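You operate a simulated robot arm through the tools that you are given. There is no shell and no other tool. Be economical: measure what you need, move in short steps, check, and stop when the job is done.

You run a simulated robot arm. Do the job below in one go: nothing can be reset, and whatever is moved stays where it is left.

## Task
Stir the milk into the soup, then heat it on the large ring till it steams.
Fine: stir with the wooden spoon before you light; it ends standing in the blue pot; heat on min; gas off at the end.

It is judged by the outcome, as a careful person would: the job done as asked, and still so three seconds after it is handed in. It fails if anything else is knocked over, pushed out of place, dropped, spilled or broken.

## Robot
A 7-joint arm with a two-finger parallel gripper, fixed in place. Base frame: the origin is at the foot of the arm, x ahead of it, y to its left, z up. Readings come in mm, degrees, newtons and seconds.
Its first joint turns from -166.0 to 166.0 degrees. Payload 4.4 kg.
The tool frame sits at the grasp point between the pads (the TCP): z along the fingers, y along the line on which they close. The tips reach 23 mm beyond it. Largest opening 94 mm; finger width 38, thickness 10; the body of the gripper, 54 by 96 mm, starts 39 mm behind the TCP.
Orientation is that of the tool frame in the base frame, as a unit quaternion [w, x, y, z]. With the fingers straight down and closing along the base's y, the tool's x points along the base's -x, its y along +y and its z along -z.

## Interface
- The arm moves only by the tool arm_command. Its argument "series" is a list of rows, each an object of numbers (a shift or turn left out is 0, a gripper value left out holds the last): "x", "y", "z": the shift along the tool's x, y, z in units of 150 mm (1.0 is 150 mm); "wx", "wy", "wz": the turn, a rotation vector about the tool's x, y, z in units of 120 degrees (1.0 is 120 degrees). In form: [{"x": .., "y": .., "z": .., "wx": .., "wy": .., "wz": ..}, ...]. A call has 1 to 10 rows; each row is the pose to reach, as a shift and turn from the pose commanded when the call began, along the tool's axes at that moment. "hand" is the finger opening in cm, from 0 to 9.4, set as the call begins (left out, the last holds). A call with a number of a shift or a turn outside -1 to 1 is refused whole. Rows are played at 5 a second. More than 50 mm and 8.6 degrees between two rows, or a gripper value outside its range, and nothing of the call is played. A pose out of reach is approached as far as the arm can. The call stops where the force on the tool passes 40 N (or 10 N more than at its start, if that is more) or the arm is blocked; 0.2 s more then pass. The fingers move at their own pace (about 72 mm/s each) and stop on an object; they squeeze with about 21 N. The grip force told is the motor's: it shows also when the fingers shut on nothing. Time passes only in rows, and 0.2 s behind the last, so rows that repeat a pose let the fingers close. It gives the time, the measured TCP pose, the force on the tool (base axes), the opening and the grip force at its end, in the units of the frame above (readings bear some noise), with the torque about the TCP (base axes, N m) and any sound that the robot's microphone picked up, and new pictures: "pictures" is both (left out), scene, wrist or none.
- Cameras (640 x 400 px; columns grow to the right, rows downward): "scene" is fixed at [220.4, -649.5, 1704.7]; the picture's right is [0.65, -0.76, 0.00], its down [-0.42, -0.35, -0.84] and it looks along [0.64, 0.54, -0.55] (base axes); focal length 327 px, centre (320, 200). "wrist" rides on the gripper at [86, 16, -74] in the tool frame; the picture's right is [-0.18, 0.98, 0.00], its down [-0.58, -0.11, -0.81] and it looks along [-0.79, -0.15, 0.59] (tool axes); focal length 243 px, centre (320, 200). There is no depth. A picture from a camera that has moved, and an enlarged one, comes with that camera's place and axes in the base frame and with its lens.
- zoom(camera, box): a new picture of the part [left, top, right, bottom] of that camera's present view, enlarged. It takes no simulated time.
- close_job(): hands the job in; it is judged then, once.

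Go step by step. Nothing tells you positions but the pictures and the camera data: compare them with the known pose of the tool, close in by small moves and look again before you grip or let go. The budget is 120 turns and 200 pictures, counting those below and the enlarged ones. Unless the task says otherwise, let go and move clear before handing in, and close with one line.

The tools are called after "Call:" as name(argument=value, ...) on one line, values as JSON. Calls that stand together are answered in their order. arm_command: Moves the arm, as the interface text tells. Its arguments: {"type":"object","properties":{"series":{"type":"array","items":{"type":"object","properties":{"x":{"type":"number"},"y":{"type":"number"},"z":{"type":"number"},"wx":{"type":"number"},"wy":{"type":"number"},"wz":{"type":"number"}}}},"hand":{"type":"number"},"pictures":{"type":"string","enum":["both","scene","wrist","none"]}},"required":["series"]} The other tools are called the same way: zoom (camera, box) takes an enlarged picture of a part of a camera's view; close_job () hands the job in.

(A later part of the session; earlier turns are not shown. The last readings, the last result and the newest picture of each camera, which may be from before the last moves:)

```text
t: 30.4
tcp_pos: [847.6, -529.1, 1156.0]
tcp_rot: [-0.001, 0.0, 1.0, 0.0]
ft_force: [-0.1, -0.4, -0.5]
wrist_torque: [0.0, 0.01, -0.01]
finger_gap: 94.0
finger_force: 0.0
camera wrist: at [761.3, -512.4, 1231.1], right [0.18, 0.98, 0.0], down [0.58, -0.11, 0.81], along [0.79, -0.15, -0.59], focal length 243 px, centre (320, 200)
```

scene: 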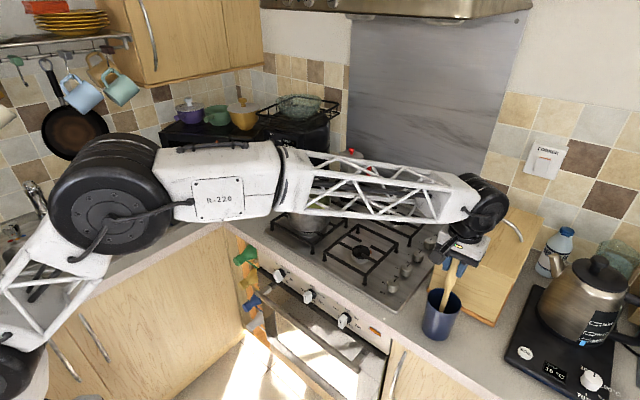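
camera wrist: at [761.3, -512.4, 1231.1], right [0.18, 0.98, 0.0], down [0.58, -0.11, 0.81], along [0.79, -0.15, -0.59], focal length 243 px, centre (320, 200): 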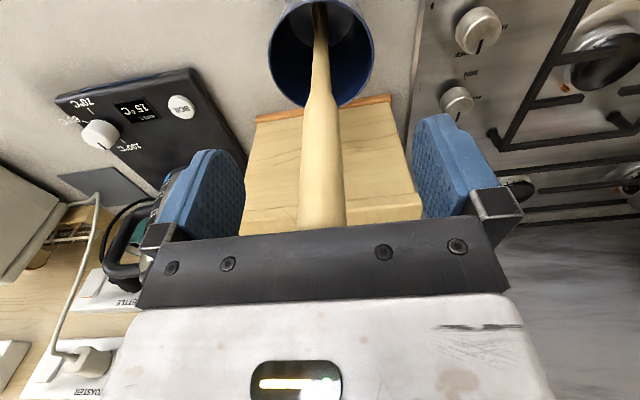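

The spoon stands by itself in the blue pot. I'll rise clear and go to look at the knob symbols.

Call:
arm_command(series=[{"z": -0.2}, {"z": -0.4}, {"z": -0.6}], pictures="none")

Call:
arm_command(series=[{"x": 0.2, "y": 0.2}, {"x": 0.4, "y": 0.4, "z": 0.1}, {"x": 0.58, "y": 0.6, "z": 0.2}, {"x": 0.7, "y": 0.8, "z": 0.4}, {"x": 0.75, "y": 1, "z": 0.6}, {"x": 0.75, "y": 1, "z": 0.6}], pictures="both")

Call:
zoom(camera="wrist", box=[240, 60, 420, 220])

```text
t: 31.2
tcp_pos: [849.4, -529.9, 1245.1]
tcp_rot: [0.0, 0.0, 1.0, 0.0]
ft_force: [0.4, 0.0, -0.2]
wrist_torque: [0.02, 0.02, 0.02]
finger_gap: 93.9
finger_force: 0.1
```

```text
t: 32.6
tcp_pos: [736.1, -377.2, 1155.2]
tcp_rot: [0.0, 0.0, 1.0, 0.0]
ft_force: [0.6, 0.9, -0.3]
wrist_torque: [0.02, 0.02, -0.01]
finger_gap: 93.8
finger_force: 0.0
camera wrist: at [648.7, -361.3, 1229.7], right [0.18, 0.98, 0.0], down [0.58, -0.11, 0.81], along [0.79, -0.15, -0.59], focal length 243 px, centre (320, 200)
```

scene: 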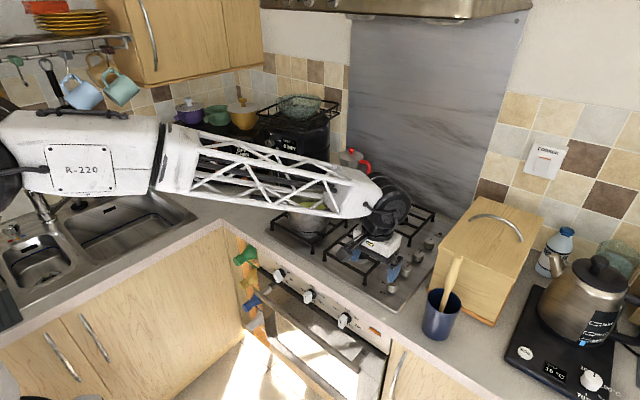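
wrist: 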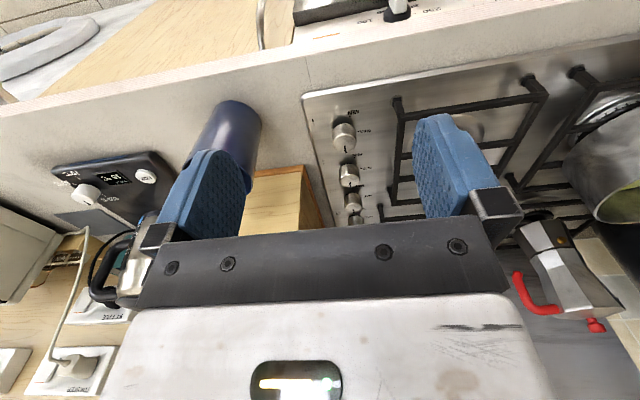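

```text
2.50 times, centred on (330, 140) of wrist
camera zoom: at [648.7, -361.3, 1229.7], right [0.18, 0.98, 0.0], down [0.58, -0.11, 0.81], along [0.79, -0.15, -0.59], focal length 606 px, centre (295, 350)
```

zoom: 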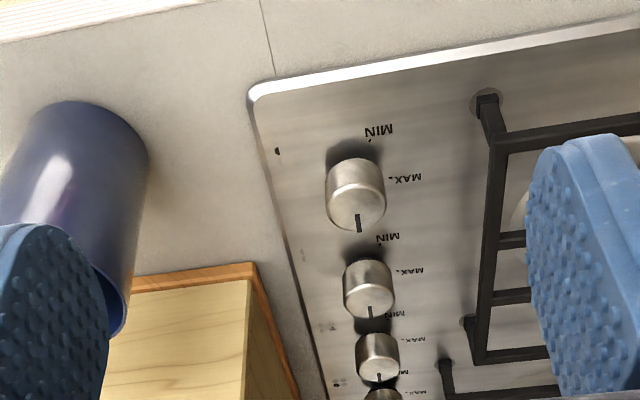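

The symbols are too oblique from here, so I'll look from more directly above.

Call:
arm_command(series=[{"x": -0.25, "y": -0.05, "z": -0.1}, {"x": -0.5, "y": -0.1, "z": -0.2}, {"x": -0.75, "y": -0.1, "z": -0.3}, {"x": -0.75, "y": -0.1, "z": -0.3}], pictures="wrist")

Call:
zoom(camera="wrist", box=[270, 0, 410, 100])

Call:
zoom(camera="wrist", box=[270, 80, 410, 190])

```text
t: 33.6
tcp_pos: [849.4, -395.1, 1201.3]
tcp_rot: [0.0, 0.0, 1.0, 0.0]
ft_force: [-0.3, -0.1, -0.2]
wrist_torque: [0.0, 0.02, 0.01]
finger_gap: 94.0
finger_force: 0.1
camera wrist: at [763.0, -377.9, 1276.0], right [0.18, 0.98, 0.0], down [0.58, -0.11, 0.81], along [0.79, -0.15, -0.59], focal length 243 px, centre (320, 200)
```

wrist: 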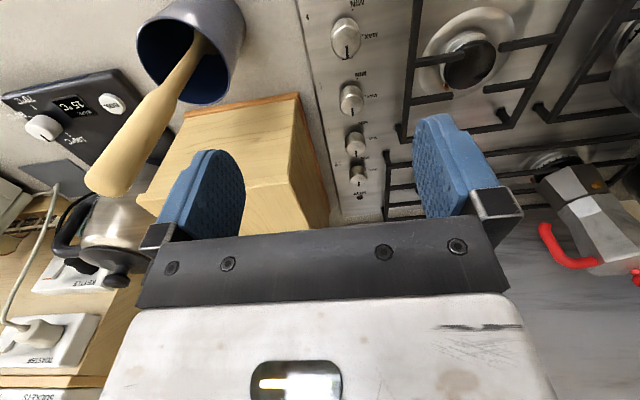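

```text
4.00 times, centred on (340, 50) of wrist
camera zoom: at [763.0, -377.9, 1276.0], right [0.18, 0.98, 0.0], down [0.58, -0.11, 0.81], along [0.79, -0.15, -0.59], focal length 970 px, centre (240, 800)
```

zoom: 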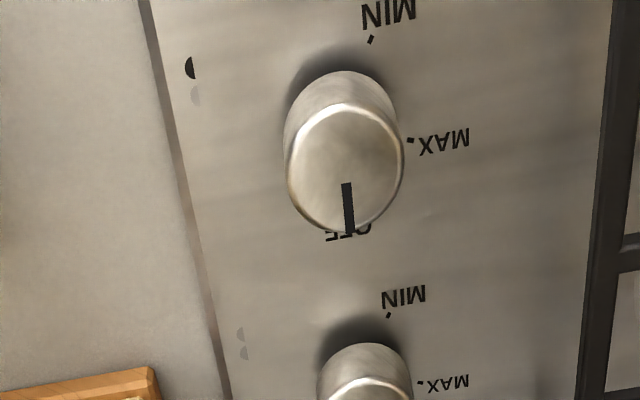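

```text
3.64 times, centred on (340, 135) of wrist
camera zoom: at [763.0, -377.9, 1276.0], right [0.18, 0.98, 0.0], down [0.58, -0.11, 0.81], along [0.79, -0.15, -0.59], focal length 882 px, centre (247, 436)
```

zoom: 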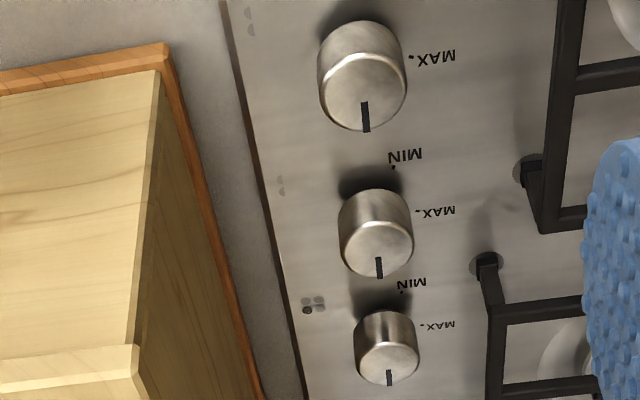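

The symbol beside the back knob marks the back-right ring and the front knob's marks front-right, so knobs 2 and 3 feed the left rings. I need to tell those two apart, so I'll zoom in tight on their symbols.

Call:
zoom(camera="wrist", box=[318, 75, 348, 95])

Call:
zoom(camera="wrist", box=[325, 120, 355, 140])

Call:
zoom(camera="wrist", box=[325, 145, 365, 175])

Call:
zoom(camera="scene", box=[400, 240, 440, 300])

```text
16.00 times, centred on (333, 85) of wrist
camera zoom: at [763.0, -377.9, 1276.0], right [0.18, 0.98, 0.0], down [0.58, -0.11, 0.81], along [0.79, -0.15, -0.59], focal length 3882 px, centre (112, 2040)
```

zoom: 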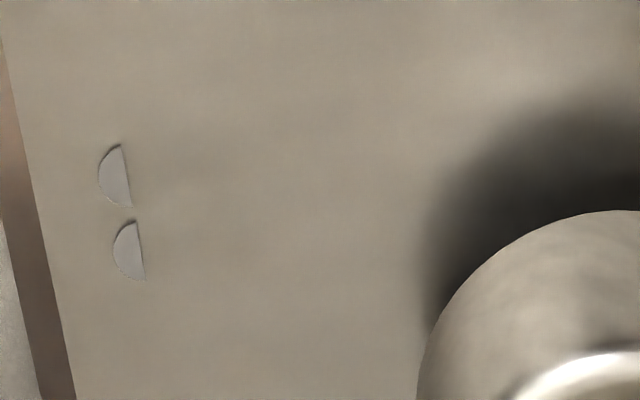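

```text
16.00 times, centred on (340, 130) of wrist
camera zoom: at [763.0, -377.9, 1276.0], right [0.18, 0.98, 0.0], down [0.58, -0.11, 0.81], along [0.79, -0.15, -0.59], focal length 3882 px, centre (0, 1320)
```

zoom: 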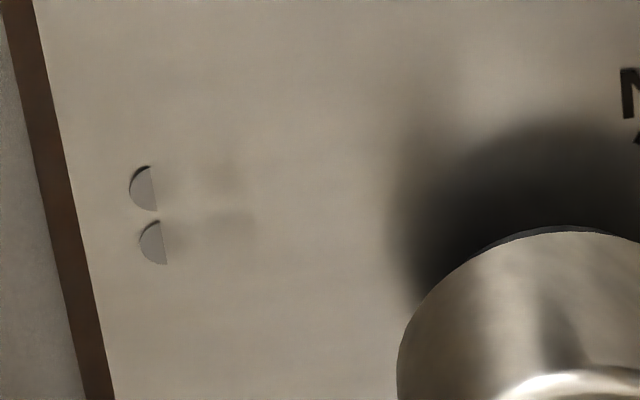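

```text
13.33 times, centred on (345, 160) of wrist
camera zoom: at [763.0, -377.9, 1276.0], right [0.18, 0.98, 0.0], down [0.58, -0.11, 0.81], along [0.79, -0.15, -0.59], focal length 3235 px, centre (-13, 733)
```

zoom: 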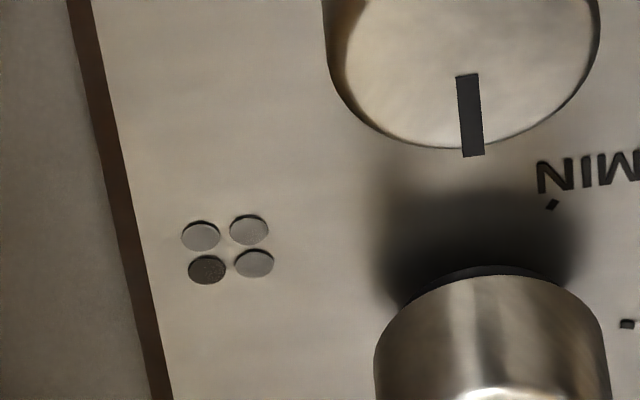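

```text
6.67 times, centred on (420, 270) of scene
camera zoom: at [220.4, -649.5, 1704.7], right [0.65, -0.76, 0.0], down [-0.42, -0.35, -0.84], along [0.64, 0.54, -0.55], focal length 2183 px, centre (-347, -267)
```

zoom: 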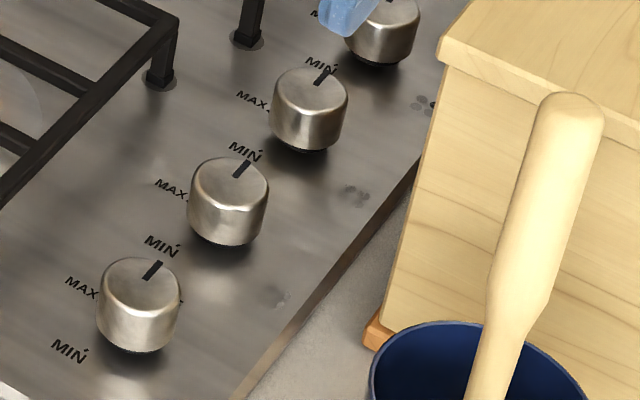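

Call:
zoom(camera="scene", box=[416, 263, 428, 273])

Call:
zoom(camera="scene", box=[405, 279, 417, 289])

```text
16.00 times, centred on (422, 268) of scene
camera zoom: at [220.4, -649.5, 1704.7], right [0.65, -0.76, 0.0], down [-0.42, -0.35, -0.84], along [0.64, 0.54, -0.55], focal length 5239 px, centre (-1312, -888)
```

zoom: 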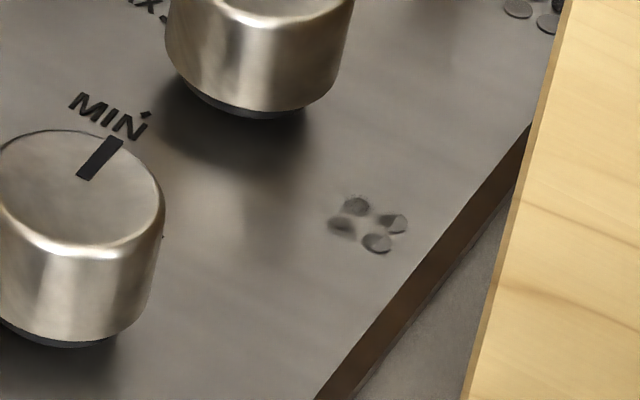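

```text
16.00 times, centred on (411, 284) of scene
camera zoom: at [220.4, -649.5, 1704.7], right [0.65, -0.76, 0.0], down [-0.42, -0.35, -0.84], along [0.64, 0.54, -0.55], focal length 5239 px, centre (-1136, -1144)
```

zoom: 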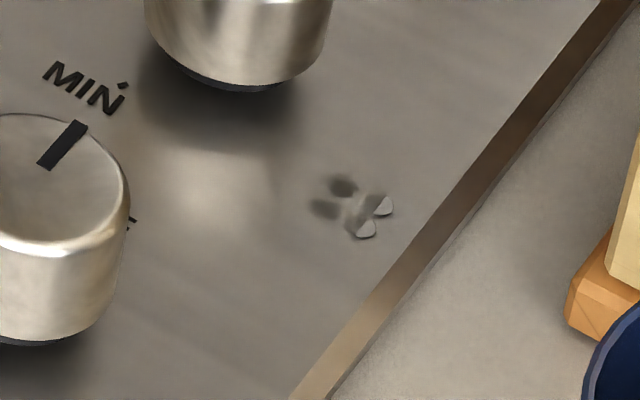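

The knobs come out near y -371 at x ≈ 888, 971, 1056 and 1138, about 83 mm apart. I'll go nearer for a better view of symbols 2 and 3, which also tests the reach.

Call:
arm_command(series=[{"x": -0.2, "y": 0.05, "z": 0.15}, {"x": -0.4, "y": 0.1, "z": 0.3}, {"x": -0.6, "y": 0.15, "z": 0.45}, {"x": -0.8, "y": 0.15, "z": 0.6}, {"x": -0.8, "y": 0.15, "z": 0.6}], pictures="wrist")

```text
t: 34.8
tcp_pos: [968.5, -370.4, 1113.6]
tcp_rot: [0.0, 0.0, 1.0, 0.0]
ft_force: [0.5, -0.5, 0.7]
wrist_torque: [0.03, 0.0, 0.02]
finger_gap: 93.8
finger_force: 0.1
camera wrist: at [882.3, -353.8, 1187.9], right [0.18, 0.98, 0.0], down [0.58, -0.11, 0.81], along [0.79, -0.15, -0.59], focal length 243 px, centre (320, 200)
```

wrist: 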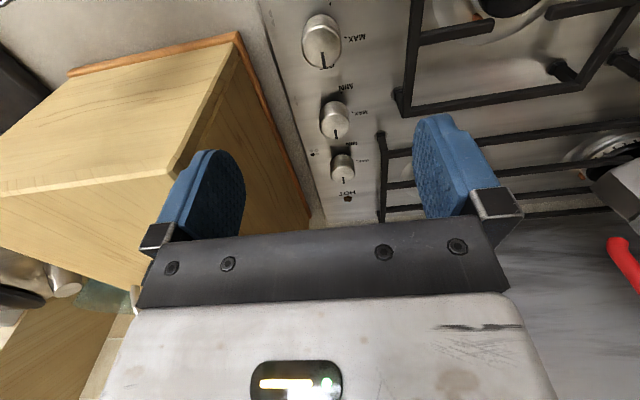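

It reaches (968, -370) at this height. I'll zoom on the symbols.

Call:
zoom(camera="wrist", box=[265, 0, 325, 40])

Call:
zoom(camera="wrist", box=[280, 75, 340, 115])

```text
10.00 times, centred on (295, 20) of wrist
camera zoom: at [882.3, -353.8, 1187.9], right [0.18, 0.98, 0.0], down [0.58, -0.11, 0.81], along [0.79, -0.15, -0.59], focal length 2426 px, centre (570, 2000)
```

zoom: 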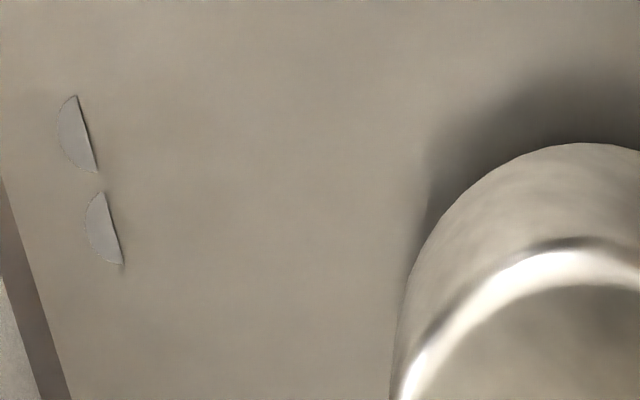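

```text
10.00 times, centred on (310, 95) of wrist
camera zoom: at [882.3, -353.8, 1187.9], right [0.18, 0.98, 0.0], down [0.58, -0.11, 0.81], along [0.79, -0.15, -0.59], focal length 2426 px, centre (420, 1250)
```

zoom: 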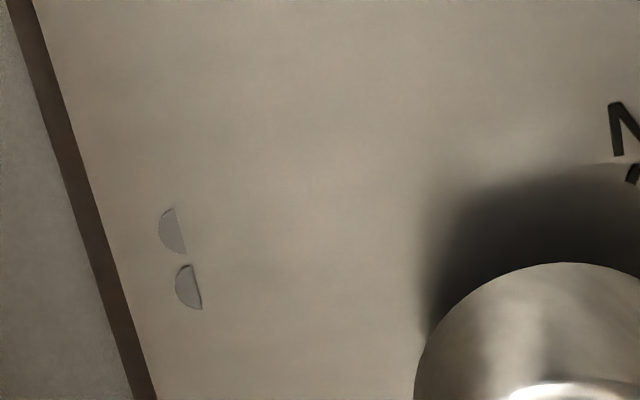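

Both symbols have grey right columns, and their left columns are sunk into the hob. I'll check the scene view once more.

Call:
zoom(camera="scene", box=[420, 265, 426, 269])

Call:
zoom(camera="scene", box=[409, 282, 415, 286])

```text
16.00 times, centred on (423, 267) of scene
camera zoom: at [220.4, -649.5, 1704.7], right [0.65, -0.76, 0.0], down [-0.42, -0.35, -0.84], along [0.64, 0.54, -0.55], focal length 5239 px, centre (-1328, -872)
```

zoom: 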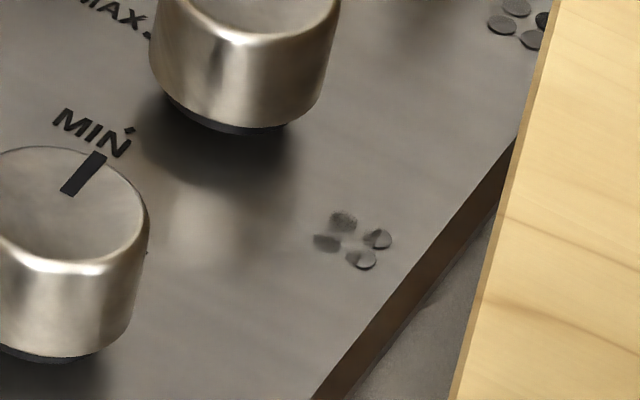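

```text
16.00 times, centred on (412, 284) of scene
camera zoom: at [220.4, -649.5, 1704.7], right [0.65, -0.76, 0.0], down [-0.42, -0.35, -0.84], along [0.64, 0.54, -0.55], focal length 5239 px, centre (-1152, -1144)
```

zoom: 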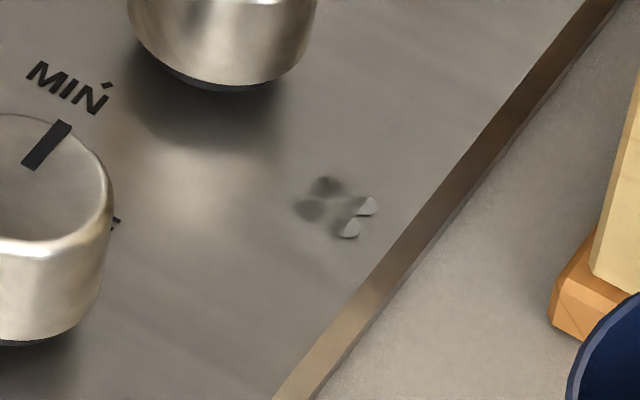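

The two left symbols are worn and ambiguous, so I'll get a lower, closer view along the row of knobs, keeping the fingertips above them.

Call:
arm_command(series=[{"x": 0.09, "y": -0.1, "z": 0.2}, {"x": 0.18, "y": -0.2, "z": 0.4}, {"x": 0.257, "y": -0.233, "z": 0.6}, {"x": 0.257, "y": -0.233, "z": 0.74}, {"x": 0.257, "y": -0.233, "z": 0.74}], pictures="both")

Call:
zoom(camera="wrist", box=[280, 130, 400, 205])

Call:
zoom(camera="wrist", box=[280, 30, 400, 105])

```text
t: 36.0
tcp_pos: [929.4, -406.7, 1003.4]
tcp_rot: [0.0, 0.0, 1.0, 0.0]
ft_force: [0.4, 0.6, -0.5]
wrist_torque: [0.0, -0.02, 0.0]
finger_gap: 94.0
finger_force: 0.2
camera wrist: at [841.8, -390.2, 1076.4], right [0.18, 0.98, 0.0], down [0.58, -0.11, 0.81], along [0.79, -0.15, -0.59], focal length 243 px, centre (320, 200)
```

scene: 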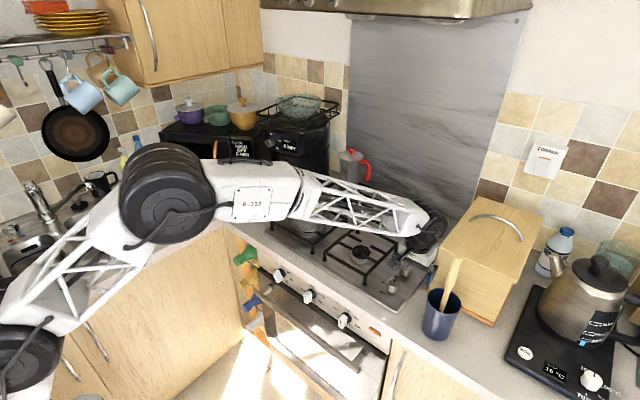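
wrist: 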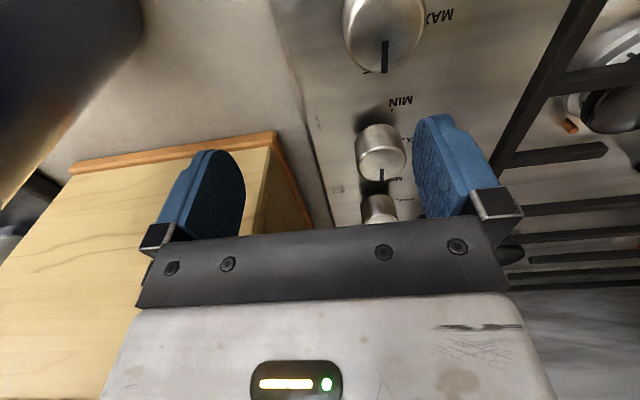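

```text
5.33 times, centred on (340, 168) of wrist
camera zoom: at [841.8, -390.2, 1076.4], right [0.18, 0.98, 0.0], down [0.58, -0.11, 0.81], along [0.79, -0.15, -0.59], focal length 1294 px, centre (213, 373)
```

zoom: 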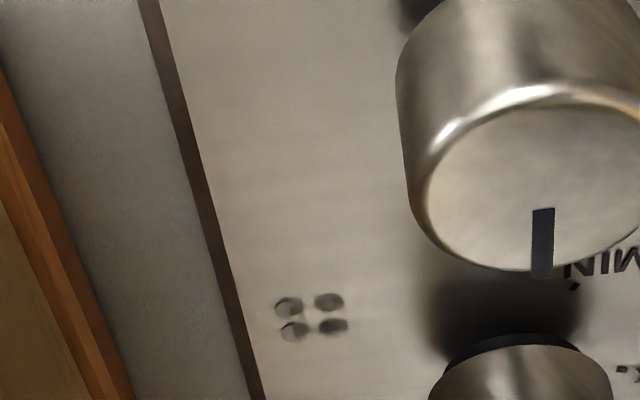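

```text
5.33 times, centred on (340, 68) of wrist
camera zoom: at [841.8, -390.2, 1076.4], right [0.18, 0.98, 0.0], down [0.58, -0.11, 0.81], along [0.79, -0.15, -0.59], focal length 1294 px, centre (213, 907)
```

zoom: 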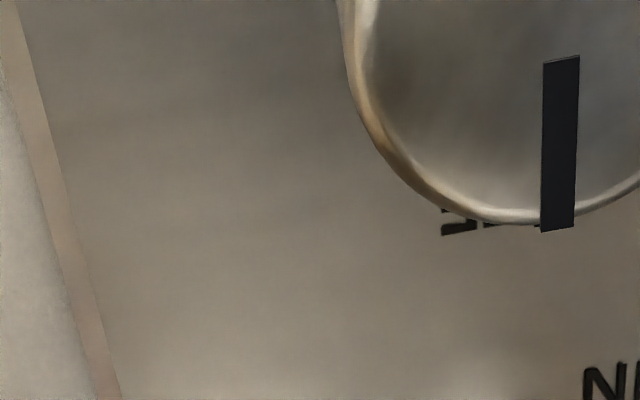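

From this grazing angle knob 3's symbol shows all four dots. I'll zoom in closely.

Call:
zoom(camera="wrist", box=[325, 185, 355, 205])

Call:
zoom(camera="wrist", box=[300, 110, 340, 136])

```text
16.00 times, centred on (340, 195) of wrist
camera zoom: at [841.8, -390.2, 1076.4], right [0.18, 0.98, 0.0], down [0.58, -0.11, 0.81], along [0.79, -0.15, -0.59], focal length 3882 px, centre (0, 280)
```

zoom: 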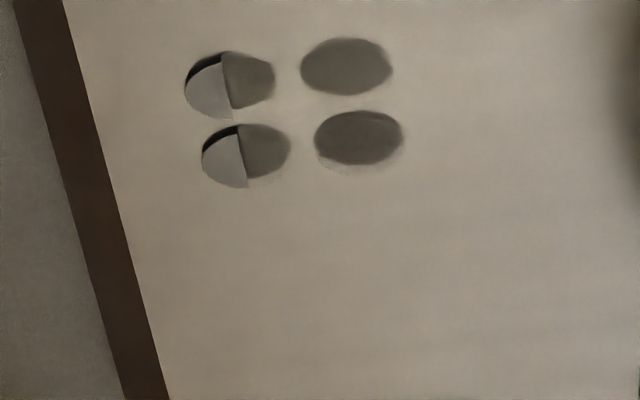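

```text
15.38 times, centred on (320, 123) of wrist
camera zoom: at [841.8, -390.2, 1076.4], right [0.18, 0.98, 0.0], down [0.58, -0.11, 0.81], along [0.79, -0.15, -0.59], focal length 3733 px, centre (320, 1385)
```

zoom: 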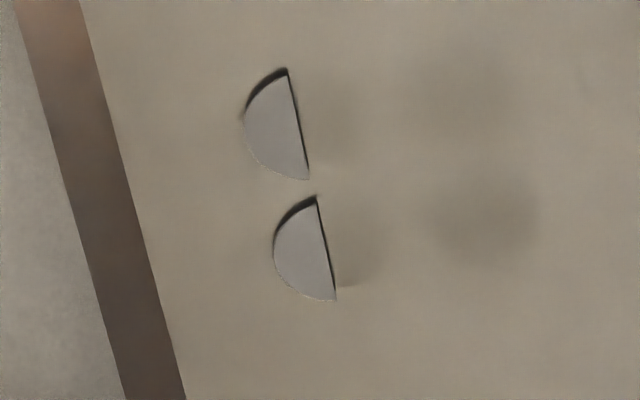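

Knob 3's dots show through from this angle. I'll get the same view of knob 2's symbol to compare.

Call:
arm_command(series=[{"x": 0.2, "y": 0.07}, {"x": 0.4, "y": 0.07}, {"x": 0.56, "y": 0.07, "z": 0.06}, {"x": 0.56, "y": 0.07, "z": 0.1}], pictures="wrist")

```text
t: 37.0
tcp_pos: [845.8, -397.6, 985.1]
tcp_rot: [0.0, 0.0, 1.0, 0.0]
ft_force: [0.2, 0.6, 0.8]
wrist_torque: [0.0, 0.0, -0.03]
finger_gap: 93.9
finger_force: 0.1
camera wrist: at [758.4, -380.8, 1059.5], right [0.18, 0.98, 0.0], down [0.58, -0.11, 0.81], along [0.79, -0.15, -0.59], focal length 243 px, centre (320, 200)
```

wrist: 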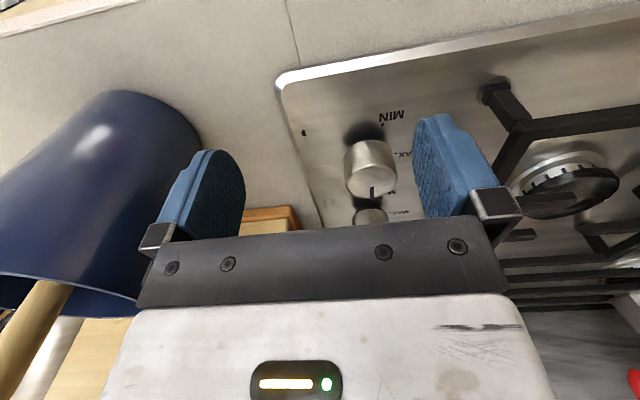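

Call:
zoom(camera="wrist", box=[315, 190, 345, 216])

Call:
zoom(camera="wrist", box=[290, 120, 320, 140])

```text
15.38 times, centred on (330, 203) of wrist
camera zoom: at [758.4, -380.8, 1059.5], right [0.18, 0.98, 0.0], down [0.58, -0.11, 0.81], along [0.79, -0.15, -0.59], focal length 3733 px, centre (166, 154)
```

zoom: 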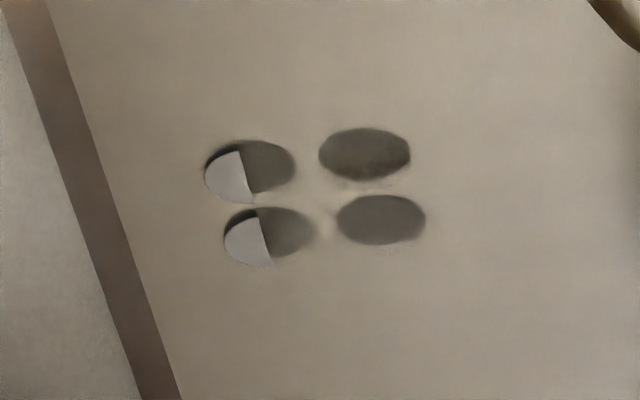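

```text
16.00 times, centred on (305, 130) of wrist
camera zoom: at [758.4, -380.8, 1059.5], right [0.18, 0.98, 0.0], down [0.58, -0.11, 0.81], along [0.79, -0.15, -0.59], focal length 3882 px, centre (560, 1320)
```

zoom: 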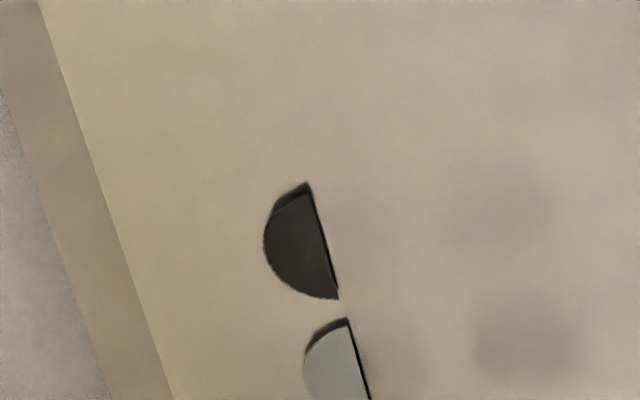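

In matched views, knob 2's symbol has its front-left dot dark and knob 3's has its back-left dot dark, so knob 2 at about (970, -371) feeds the front-left large ring. I'll move above it and turn the hand, so I can make the whole half-turn from OFF through MAX to MIN in one grip.

Call:
arm_command(series=[{"z": -0.25}, {"z": -0.45, "x": -0.15, "y": 0.05}, {"z": -0.5, "x": -0.4, "y": 0.1}, {"z": -0.5, "x": -0.65, "y": 0.17}, {"z": -0.5, "x": -0.83, "y": 0.177}, {"z": -0.5, "x": -0.83, "y": 0.177}], pictures="none")

Call:
arm_command(series=[{"wz": 0.07}, {"wz": 0.14}, {"wz": 0.21}, {"wz": 0.28}, {"wz": 0.35}, {"wz": 0.42}, {"wz": 0.49}, {"wz": 0.56}, {"wz": 0.625}, {"wz": 0.625}], pictures="both")

```text
t: 38.4
tcp_pos: [969.8, -369.7, 1060.8]
tcp_rot: [0.001, 0.0, 1.0, 0.0]
ft_force: [0.3, -0.1, 0.9]
wrist_torque: [-0.02, -0.02, -0.03]
finger_gap: 94.0
finger_force: 0.2
```

```text
t: 40.6
tcp_pos: [970.8, -370.1, 1059.4]
tcp_rot: [0.0, 0.609, 0.793, 0.0]
ft_force: [0.0, -0.5, -0.2]
wrist_torque: [-0.02, -0.03, -0.03]
finger_gap: 94.2
finger_force: 0.0
camera wrist: at [963.7, -281.7, 1134.7], right [1.0, 0.07, 0.0], down [0.04, -0.59, 0.81], along [0.06, -0.8, -0.59], focal length 243 px, centre (320, 200)
```

scene: 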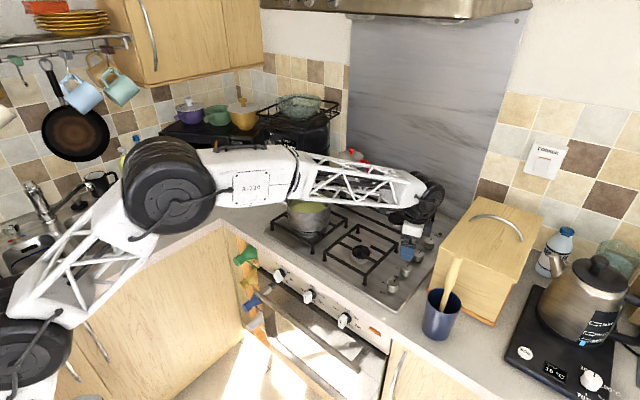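
wrist: 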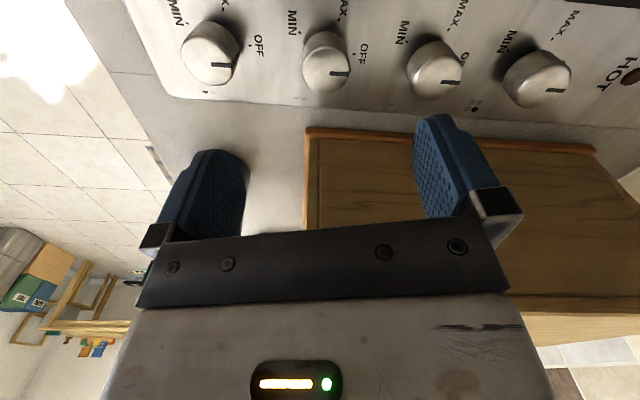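

Good view: knob 2 is directly ahead, with its top at about (974, -370). I'll rotate the remaining 75° and check that the joint allows it.

Call:
arm_command(series=[{"wz": 0.07}, {"wz": 0.14}, {"wz": 0.21}, {"wz": 0.28}, {"wz": 0.35}, {"wz": 0.42}, {"wz": 0.49}, {"wz": 0.56}, {"wz": 0.625}, {"wz": 0.625}], pictures="both")

```text
t: 42.8
tcp_pos: [970.9, -369.5, 1059.8]
tcp_rot: [-0.001, 0.966, 0.258, -0.001]
ft_force: [-0.5, 0.3, 0.1]
wrist_torque: [-0.03, 0.01, 0.05]
finger_gap: 94.0
finger_force: 0.0
camera wrist: at [1053.0, -341.0, 1134.7], right [0.33, -0.94, 0.0], down [-0.56, -0.2, 0.81], along [-0.76, -0.27, -0.59], focal length 243 px, centre (320, 200)
```

scene: 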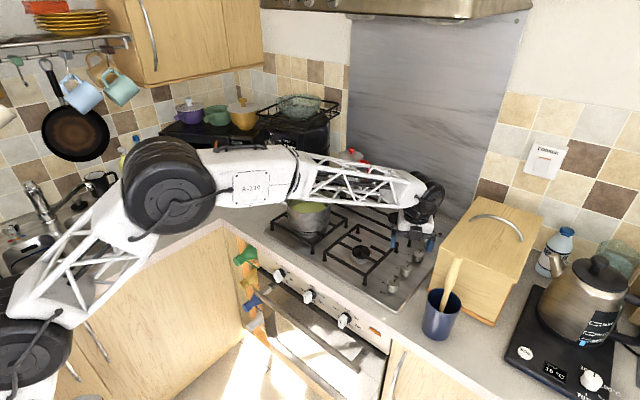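
wrist: 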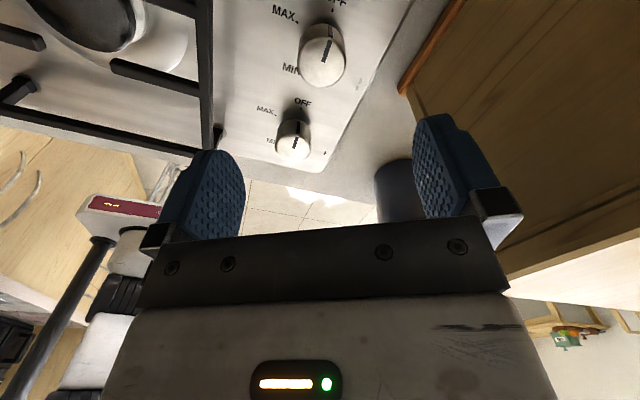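

The half-turn will fit. I'll narrow the opening to 6 cm and lower it over the knob, stopping to look on the way down.

Call:
arm_command(series=[{"x": 0.01, "y": 0.013, "z": 0.15}, {"x": 0.01, "y": 0.013, "z": 0.3}, {"x": 0.01, "y": 0.013, "z": 0.45}, {"x": 0.01, "y": 0.013, "z": 0.58}, {"x": 0.01, "y": 0.013, "z": 0.58}], hand=6.5, pictures="both")

Call:
zoom(camera="scene", box=[370, 210, 450, 290])

```text
t: 44.0
tcp_pos: [971.3, -371.7, 973.0]
tcp_rot: [0.0, 0.966, 0.259, 0.0]
ft_force: [-0.3, 0.6, -0.1]
wrist_torque: [-0.02, 0.0, 0.01]
finger_gap: 64.9
finger_force: 0.2
camera wrist: at [1054.6, -341.7, 1048.1], right [0.33, -0.94, 0.0], down [-0.56, -0.2, 0.81], along [-0.76, -0.27, -0.59], focal length 243 px, centre (320, 200)
```

scene: 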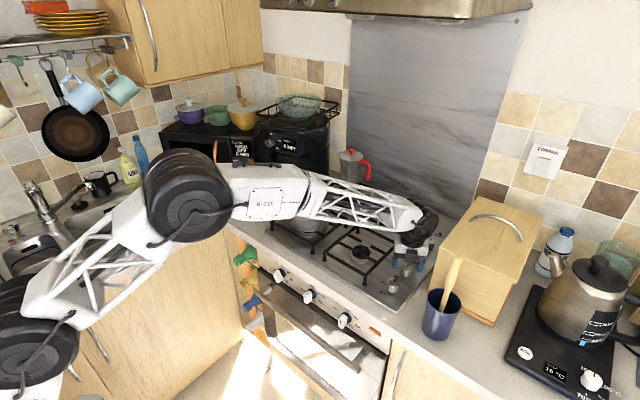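
wrist: 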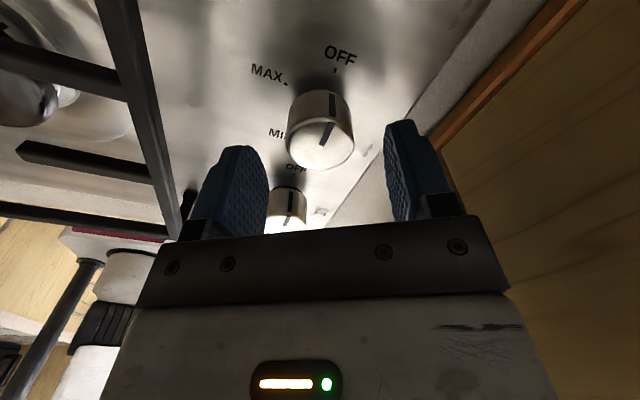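

```text
5.00 times, centred on (410, 250) of scene
camera zoom: at [220.4, -649.5, 1704.7], right [0.65, -0.76, 0.0], down [-0.42, -0.35, -0.84], along [0.64, 0.54, -0.55], focal length 1637 px, centre (-130, -50)
```

zoom: 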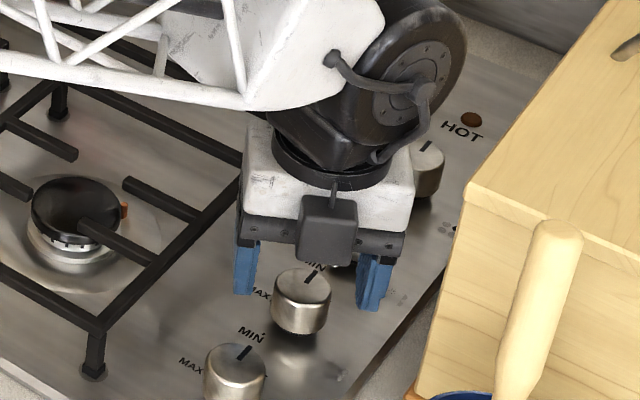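

The knob is centred between the fingertips, with its top at about z 950. I'll go down 24 mm and close.

Call:
arm_command(series=[{"z": 0.06}, {"z": 0.12}, {"z": 0.16}, {"z": 0.16}], pictures="none")

Call:
arm_command(series=[{}, {}, {}, {}], hand=0, pictures="both")

```text
t: 45.0
tcp_pos: [971.5, -372.3, 949.1]
tcp_rot: [0.001, 0.966, 0.258, 0.001]
ft_force: [0.2, -0.4, -0.5]
wrist_torque: [0.02, -0.01, -0.01]
finger_gap: 65.1
finger_force: 0.1
```

```text
t: 46.0
tcp_pos: [972.8, -370.2, 948.8]
tcp_rot: [0.0, 0.966, 0.259, 0.0]
ft_force: [2.2, -1.0, -0.1]
wrist_torque: [-0.03, 0.0, 0.05]
finger_gap: 35.0
finger_force: 44.5
camera wrist: at [1055.0, -342.0, 1023.6], right [0.33, -0.94, 0.0], down [-0.56, -0.2, 0.81], along [-0.76, -0.27, -0.59], focal length 243 px, centre (320, 200)
```

scene: 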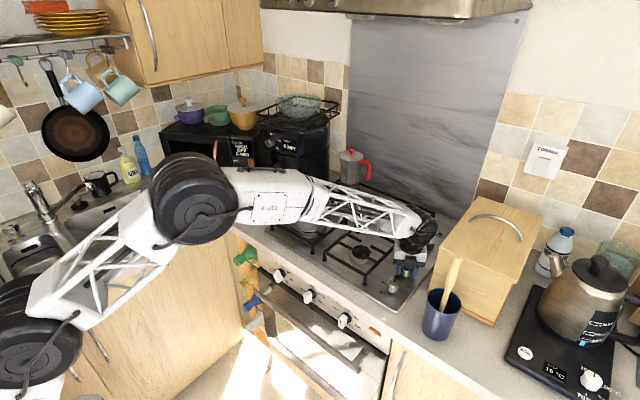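
wrist: 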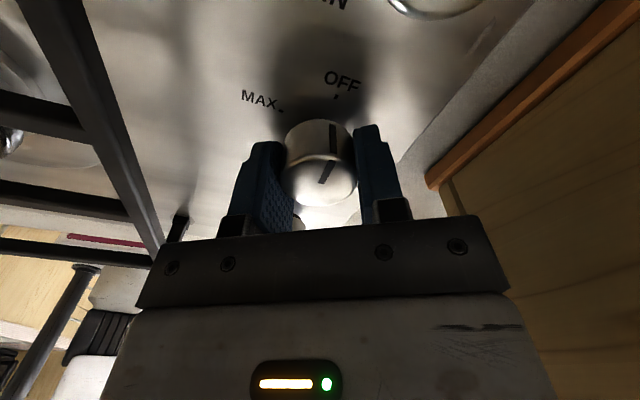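

The knob is gripped at 35 mm. I'll turn it counter-clockwise from above, towards MAX, a little at first to check it follows.

Call:
arm_command(series=[{"wz": -0.07}, {"wz": -0.14}, {"wz": -0.21}, {"wz": -0.28}], pictures="wrist")

```text
t: 46.8
tcp_pos: [971.9, -373.7, 949.9]
tcp_rot: [0.002, 0.895, 0.446, 0.001]
ft_force: [8.7, -9.2, -2.9]
wrist_torque: [0.11, 0.25, -0.32]
finger_gap: 35.0
finger_force: 45.3
stopped in row 3: the force on the tool passed its limit at 43 N (the readings are from after the stop); the commanded pose is now the measured one
camera wrist: at [1037.0, -313.2, 1024.1], right [0.68, -0.74, 0.0], down [-0.44, -0.4, 0.81], along [-0.59, -0.55, -0.59], focal length 243 px, centre (320, 200)
```

wrist: 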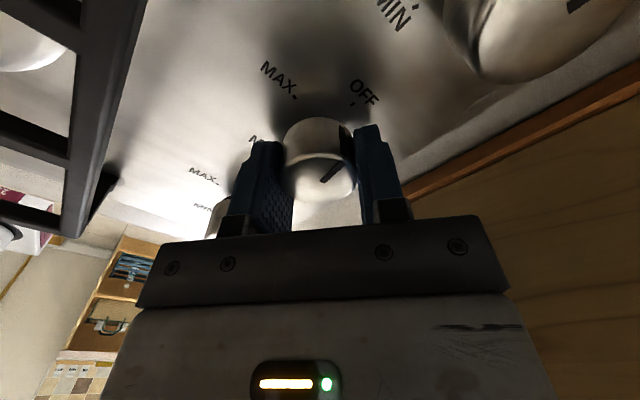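

The tool turned about 23°, but the pointer seems to have stayed at OFF while the force rose. I'll zoom in to see whether the knob moved at all.

Call:
zoom(camera="wrist", box=[260, 70, 400, 210])

Call:
zoom(camera="scene", box=[380, 230, 440, 290])

```text
2.86 times, centred on (330, 140) of wrist
camera zoom: at [1037.0, -313.2, 1024.1], right [0.68, -0.74, 0.0], down [-0.44, -0.4, 0.81], along [-0.59, -0.55, -0.59], focal length 693 px, centre (291, 371)
```

zoom: 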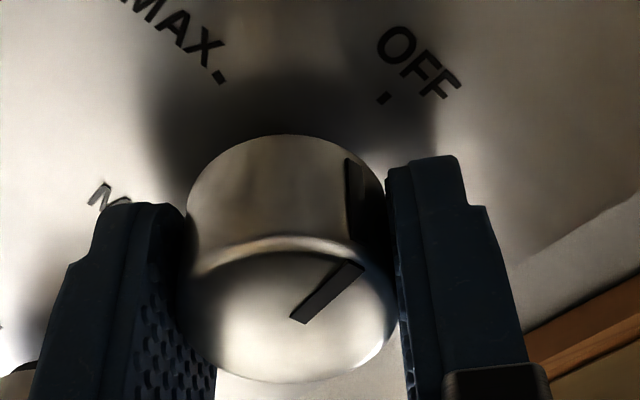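

```text
6.67 times, centred on (410, 260) of scene
camera zoom: at [220.4, -649.5, 1704.7], right [0.65, -0.76, 0.0], down [-0.42, -0.35, -0.84], along [0.64, 0.54, -0.55], focal length 2183 px, centre (-280, -200)
```

zoom: 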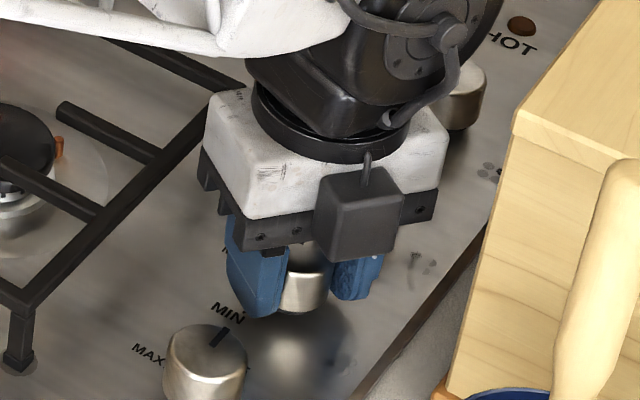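

The pointer is still at OFF and the pads slipped around the knob, so this looks like a push-and-turn gas knob. I'll open, turn back to the starting angle and regrip.

Call:
arm_command(series=[{}, {}, {}], hand=6.5, pictures="none")

Call:
arm_command(series=[{"wz": 0.065}, {"wz": 0.13}, {"wz": 0.19}, {"wz": 0.19}], pictures="wrist")

```text
t: 47.6
tcp_pos: [972.5, -372.7, 950.2]
tcp_rot: [0.0, 0.894, 0.447, 0.0]
ft_force: [0.1, 0.8, -0.4]
wrist_torque: [-0.02, 0.01, 0.01]
finger_gap: 65.1
finger_force: 0.1
```

```text
t: 48.6
tcp_pos: [972.5, -373.8, 949.5]
tcp_rot: [0.0, 0.965, 0.261, 0.001]
ft_force: [-0.7, -0.4, 0.2]
wrist_torque: [-0.01, 0.0, -0.01]
finger_gap: 64.8
finger_force: 0.1
camera wrist: at [1055.2, -342.7, 1024.2], right [0.34, -0.94, 0.0], down [-0.56, -0.2, 0.81], along [-0.76, -0.27, -0.59], focal length 243 px, centre (320, 200)
```

wrist: 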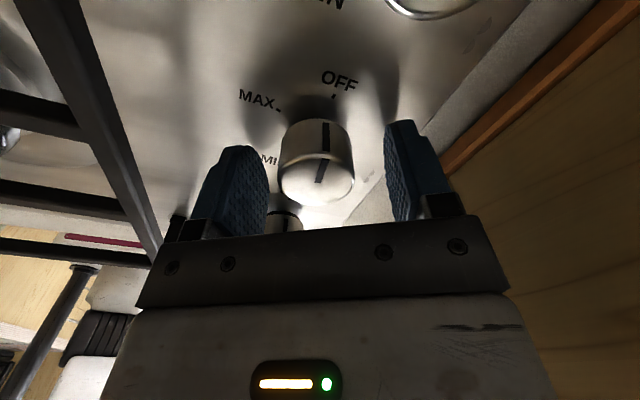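

Call:
arm_command(series=[{"x": 0.008, "y": -0.017}, {"x": 0.008, "y": -0.017}], pictures="none")

Call:
arm_command(series=[{}, {}, {}, {}], hand=0, pictures="none")

Call:
arm_command(series=[{"z": 0.01}, {"z": 0.02}, {"z": 0.03}], pictures="wrist")

```text
t: 49.2
tcp_pos: [973.3, -369.5, 948.8]
tcp_rot: [0.0, 0.965, 0.262, 0.001]
ft_force: [0.7, -0.4, 0.2]
wrist_torque: [-0.02, -0.02, 0.0]
finger_gap: 65.2
finger_force: 0.0
```

```text
t: 50.1
tcp_pos: [972.1, -371.3, 948.8]
tcp_rot: [0.001, 0.966, 0.26, 0.001]
ft_force: [6.7, -10.4, -3.9]
wrist_torque: [-0.17, 0.18, -0.02]
finger_gap: 35.0
finger_force: 45.5
stopped in row 4: the force on the tool passed its limit at 42 N (the readings are from after the stop); the commanded pose is now the measured one
```

```text
t: 50.9
tcp_pos: [972.3, -372.5, 946.9]
tcp_rot: [0.003, 0.965, 0.261, 0.001]
ft_force: [3.5, -12.5, 7.4]
wrist_torque: [-0.2, 0.33, -0.06]
finger_gap: 34.8
finger_force: 44.9
camera wrist: at [1054.3, -341.6, 1021.1], right [0.34, -0.94, 0.0], down [-0.56, -0.2, 0.8], along [-0.76, -0.27, -0.59], focal length 243 px, centre (320, 200)
```

wrist: 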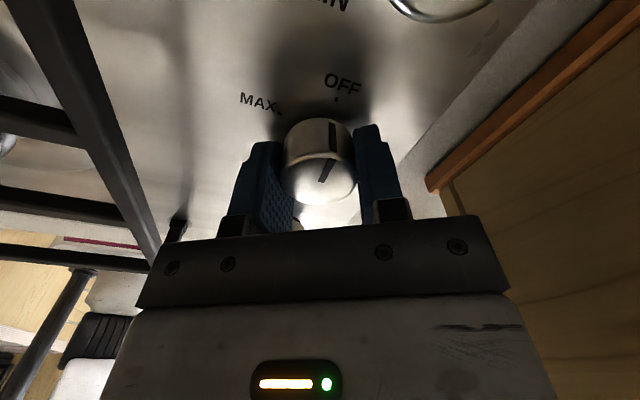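

A 1–2 mm offset gives a strong side force, so I'll ease sideways along the closing line, press further down and read the force.

Call:
arm_command(series=[{"y": 0.006, "z": 0.01}, {"y": 0.009, "z": 0.02}, {"y": 0.009, "z": 0.03}], pictures="none")

```text
t: 51.7
tcp_pos: [972.0, -371.3, 942.8]
tcp_rot: [0.002, 0.965, 0.261, 0.002]
ft_force: [-16.9, 9.2, 12.0]
wrist_torque: [0.0, 0.54, 0.32]
finger_gap: 35.1
finger_force: 44.9
stopped in row 3: the force on the tool passed its limit at 41 N (the readings are from after the stop); the commanded pose is now the measured one
```

Call:
arm_command(series=[{"y": -0.004, "x": -0.002}, {"y": -0.004, "x": -0.003}], pictures="wrist")

Call:
zoom(camera="wrist", box=[260, 70, 400, 210])

```text
t: 52.3
tcp_pos: [973.5, -370.7, 942.9]
tcp_rot: [0.002, 0.965, 0.262, 0.004]
ft_force: [17.7, -0.2, 10.7]
wrist_torque: [0.08, 0.03, 0.32]
finger_gap: 35.0
finger_force: 45.3
camera wrist: at [1055.3, -340.7, 1018.1], right [0.34, -0.94, 0.01], down [-0.56, -0.2, 0.8], along [-0.76, -0.27, -0.6], focal length 243 px, centre (320, 200)
```

wrist: 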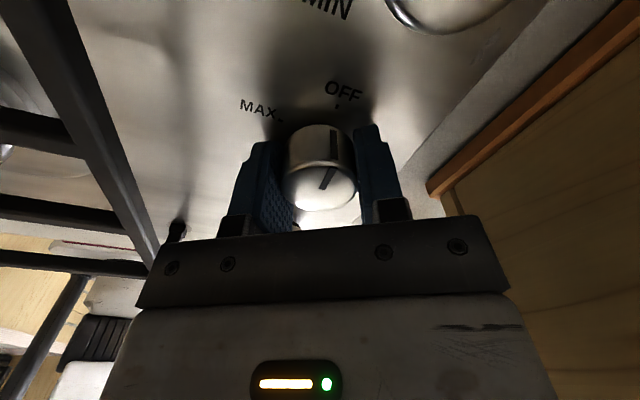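

```text
2.86 times, centred on (330, 140) of wrist
camera zoom: at [1055.3, -340.7, 1018.1], right [0.34, -0.94, 0.01], down [-0.56, -0.2, 0.8], along [-0.76, -0.27, -0.6], focal length 693 px, centre (291, 371)
```

zoom: 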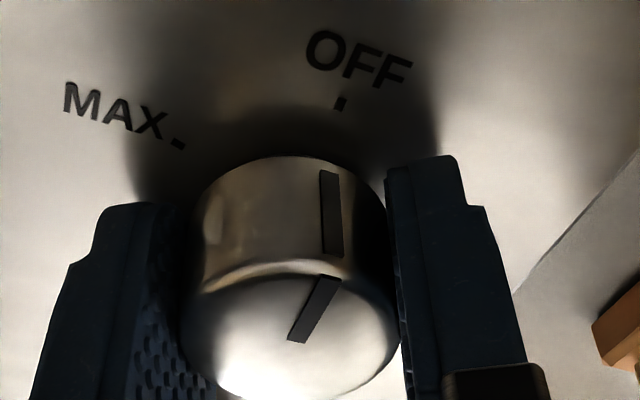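

The knob seems pressed in, with about 11 N pushing back. I'll try turning it while held down.

Call:
arm_command(series=[{"wz": -0.05, "x": -0.002}, {"wz": -0.1, "x": -0.004}, {"wz": -0.15, "x": -0.004}, {"wz": -0.2, "x": -0.004}], pictures="wrist")

Call:
zoom(camera="wrist", box=[260, 70, 400, 210])

```text
t: 53.2
tcp_pos: [974.3, -373.1, 943.7]
tcp_rot: [0.003, 0.907, 0.421, 0.003]
ft_force: [3.0, -1.9, 3.5]
wrist_torque: [-0.11, 0.35, -0.02]
finger_gap: 34.8
finger_force: 45.3
stopped in row 4: the force on the tool passed its limit at 42 N (the readings are from after the stop); the commanded pose is now the measured one
camera wrist: at [1040.4, -315.8, 1018.3], right [0.63, -0.77, 0.01], down [-0.46, -0.37, 0.8], along [-0.62, -0.51, -0.59], focal length 243 px, centre (320, 200)
```

wrist: 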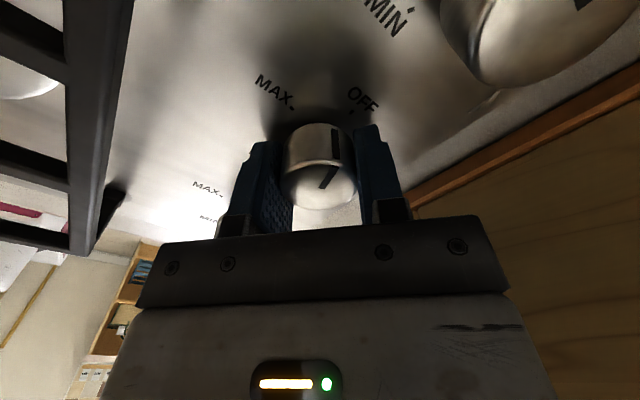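

```text
2.86 times, centred on (330, 140) of wrist
camera zoom: at [1040.4, -315.8, 1018.3], right [0.63, -0.77, 0.01], down [-0.46, -0.37, 0.8], along [-0.62, -0.51, -0.59], focal length 693 px, centre (291, 371)
```

zoom: 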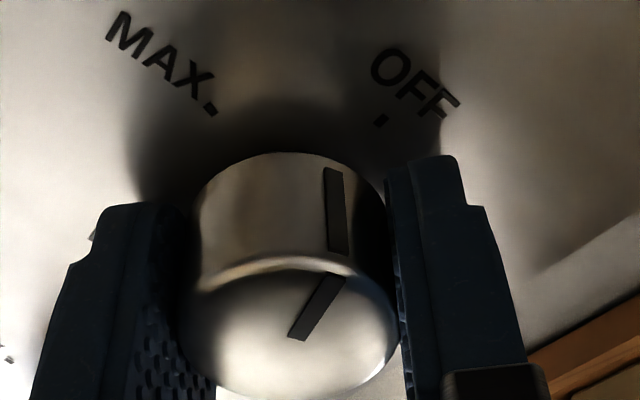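

The knob now turns with the hand, so it is push-and-turn. The side force comes from the grip being about 2.5 mm off the knob's axis, so I'll correct that while continuing to turn.

Call:
arm_command(series=[{"x": 0.006, "wz": -0.04}, {"x": 0.012, "wz": -0.09}, {"x": 0.014, "wz": -0.15}, {"x": 0.014, "wz": -0.21}, {"x": 0.014, "wz": -0.27}, {"x": 0.014, "wz": -0.33}], pictures="wrist")

```text
t: 54.6
tcp_pos: [974.9, -370.6, 944.0]
tcp_rot: [0.004, 0.71, 0.704, 0.001]
ft_force: [15.3, -28.6, 2.4]
wrist_torque: [-0.12, 0.14, -0.04]
finger_gap: 35.1
finger_force: 45.2
camera wrist: at [990.8, -283.3, 1017.8], right [0.98, -0.19, 0.01], down [-0.12, -0.58, 0.81], along [-0.15, -0.79, -0.59], focal length 243 px, centre (320, 200)
```

wrist: 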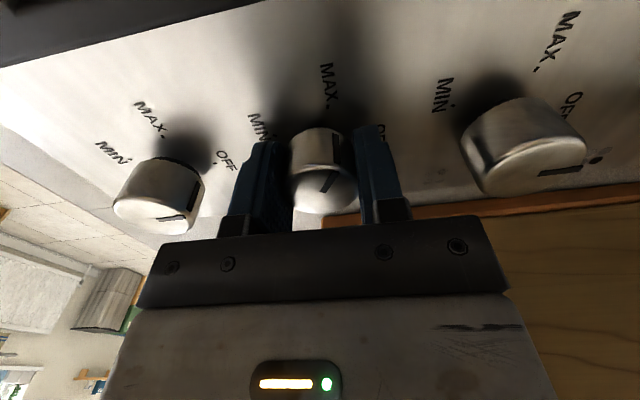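

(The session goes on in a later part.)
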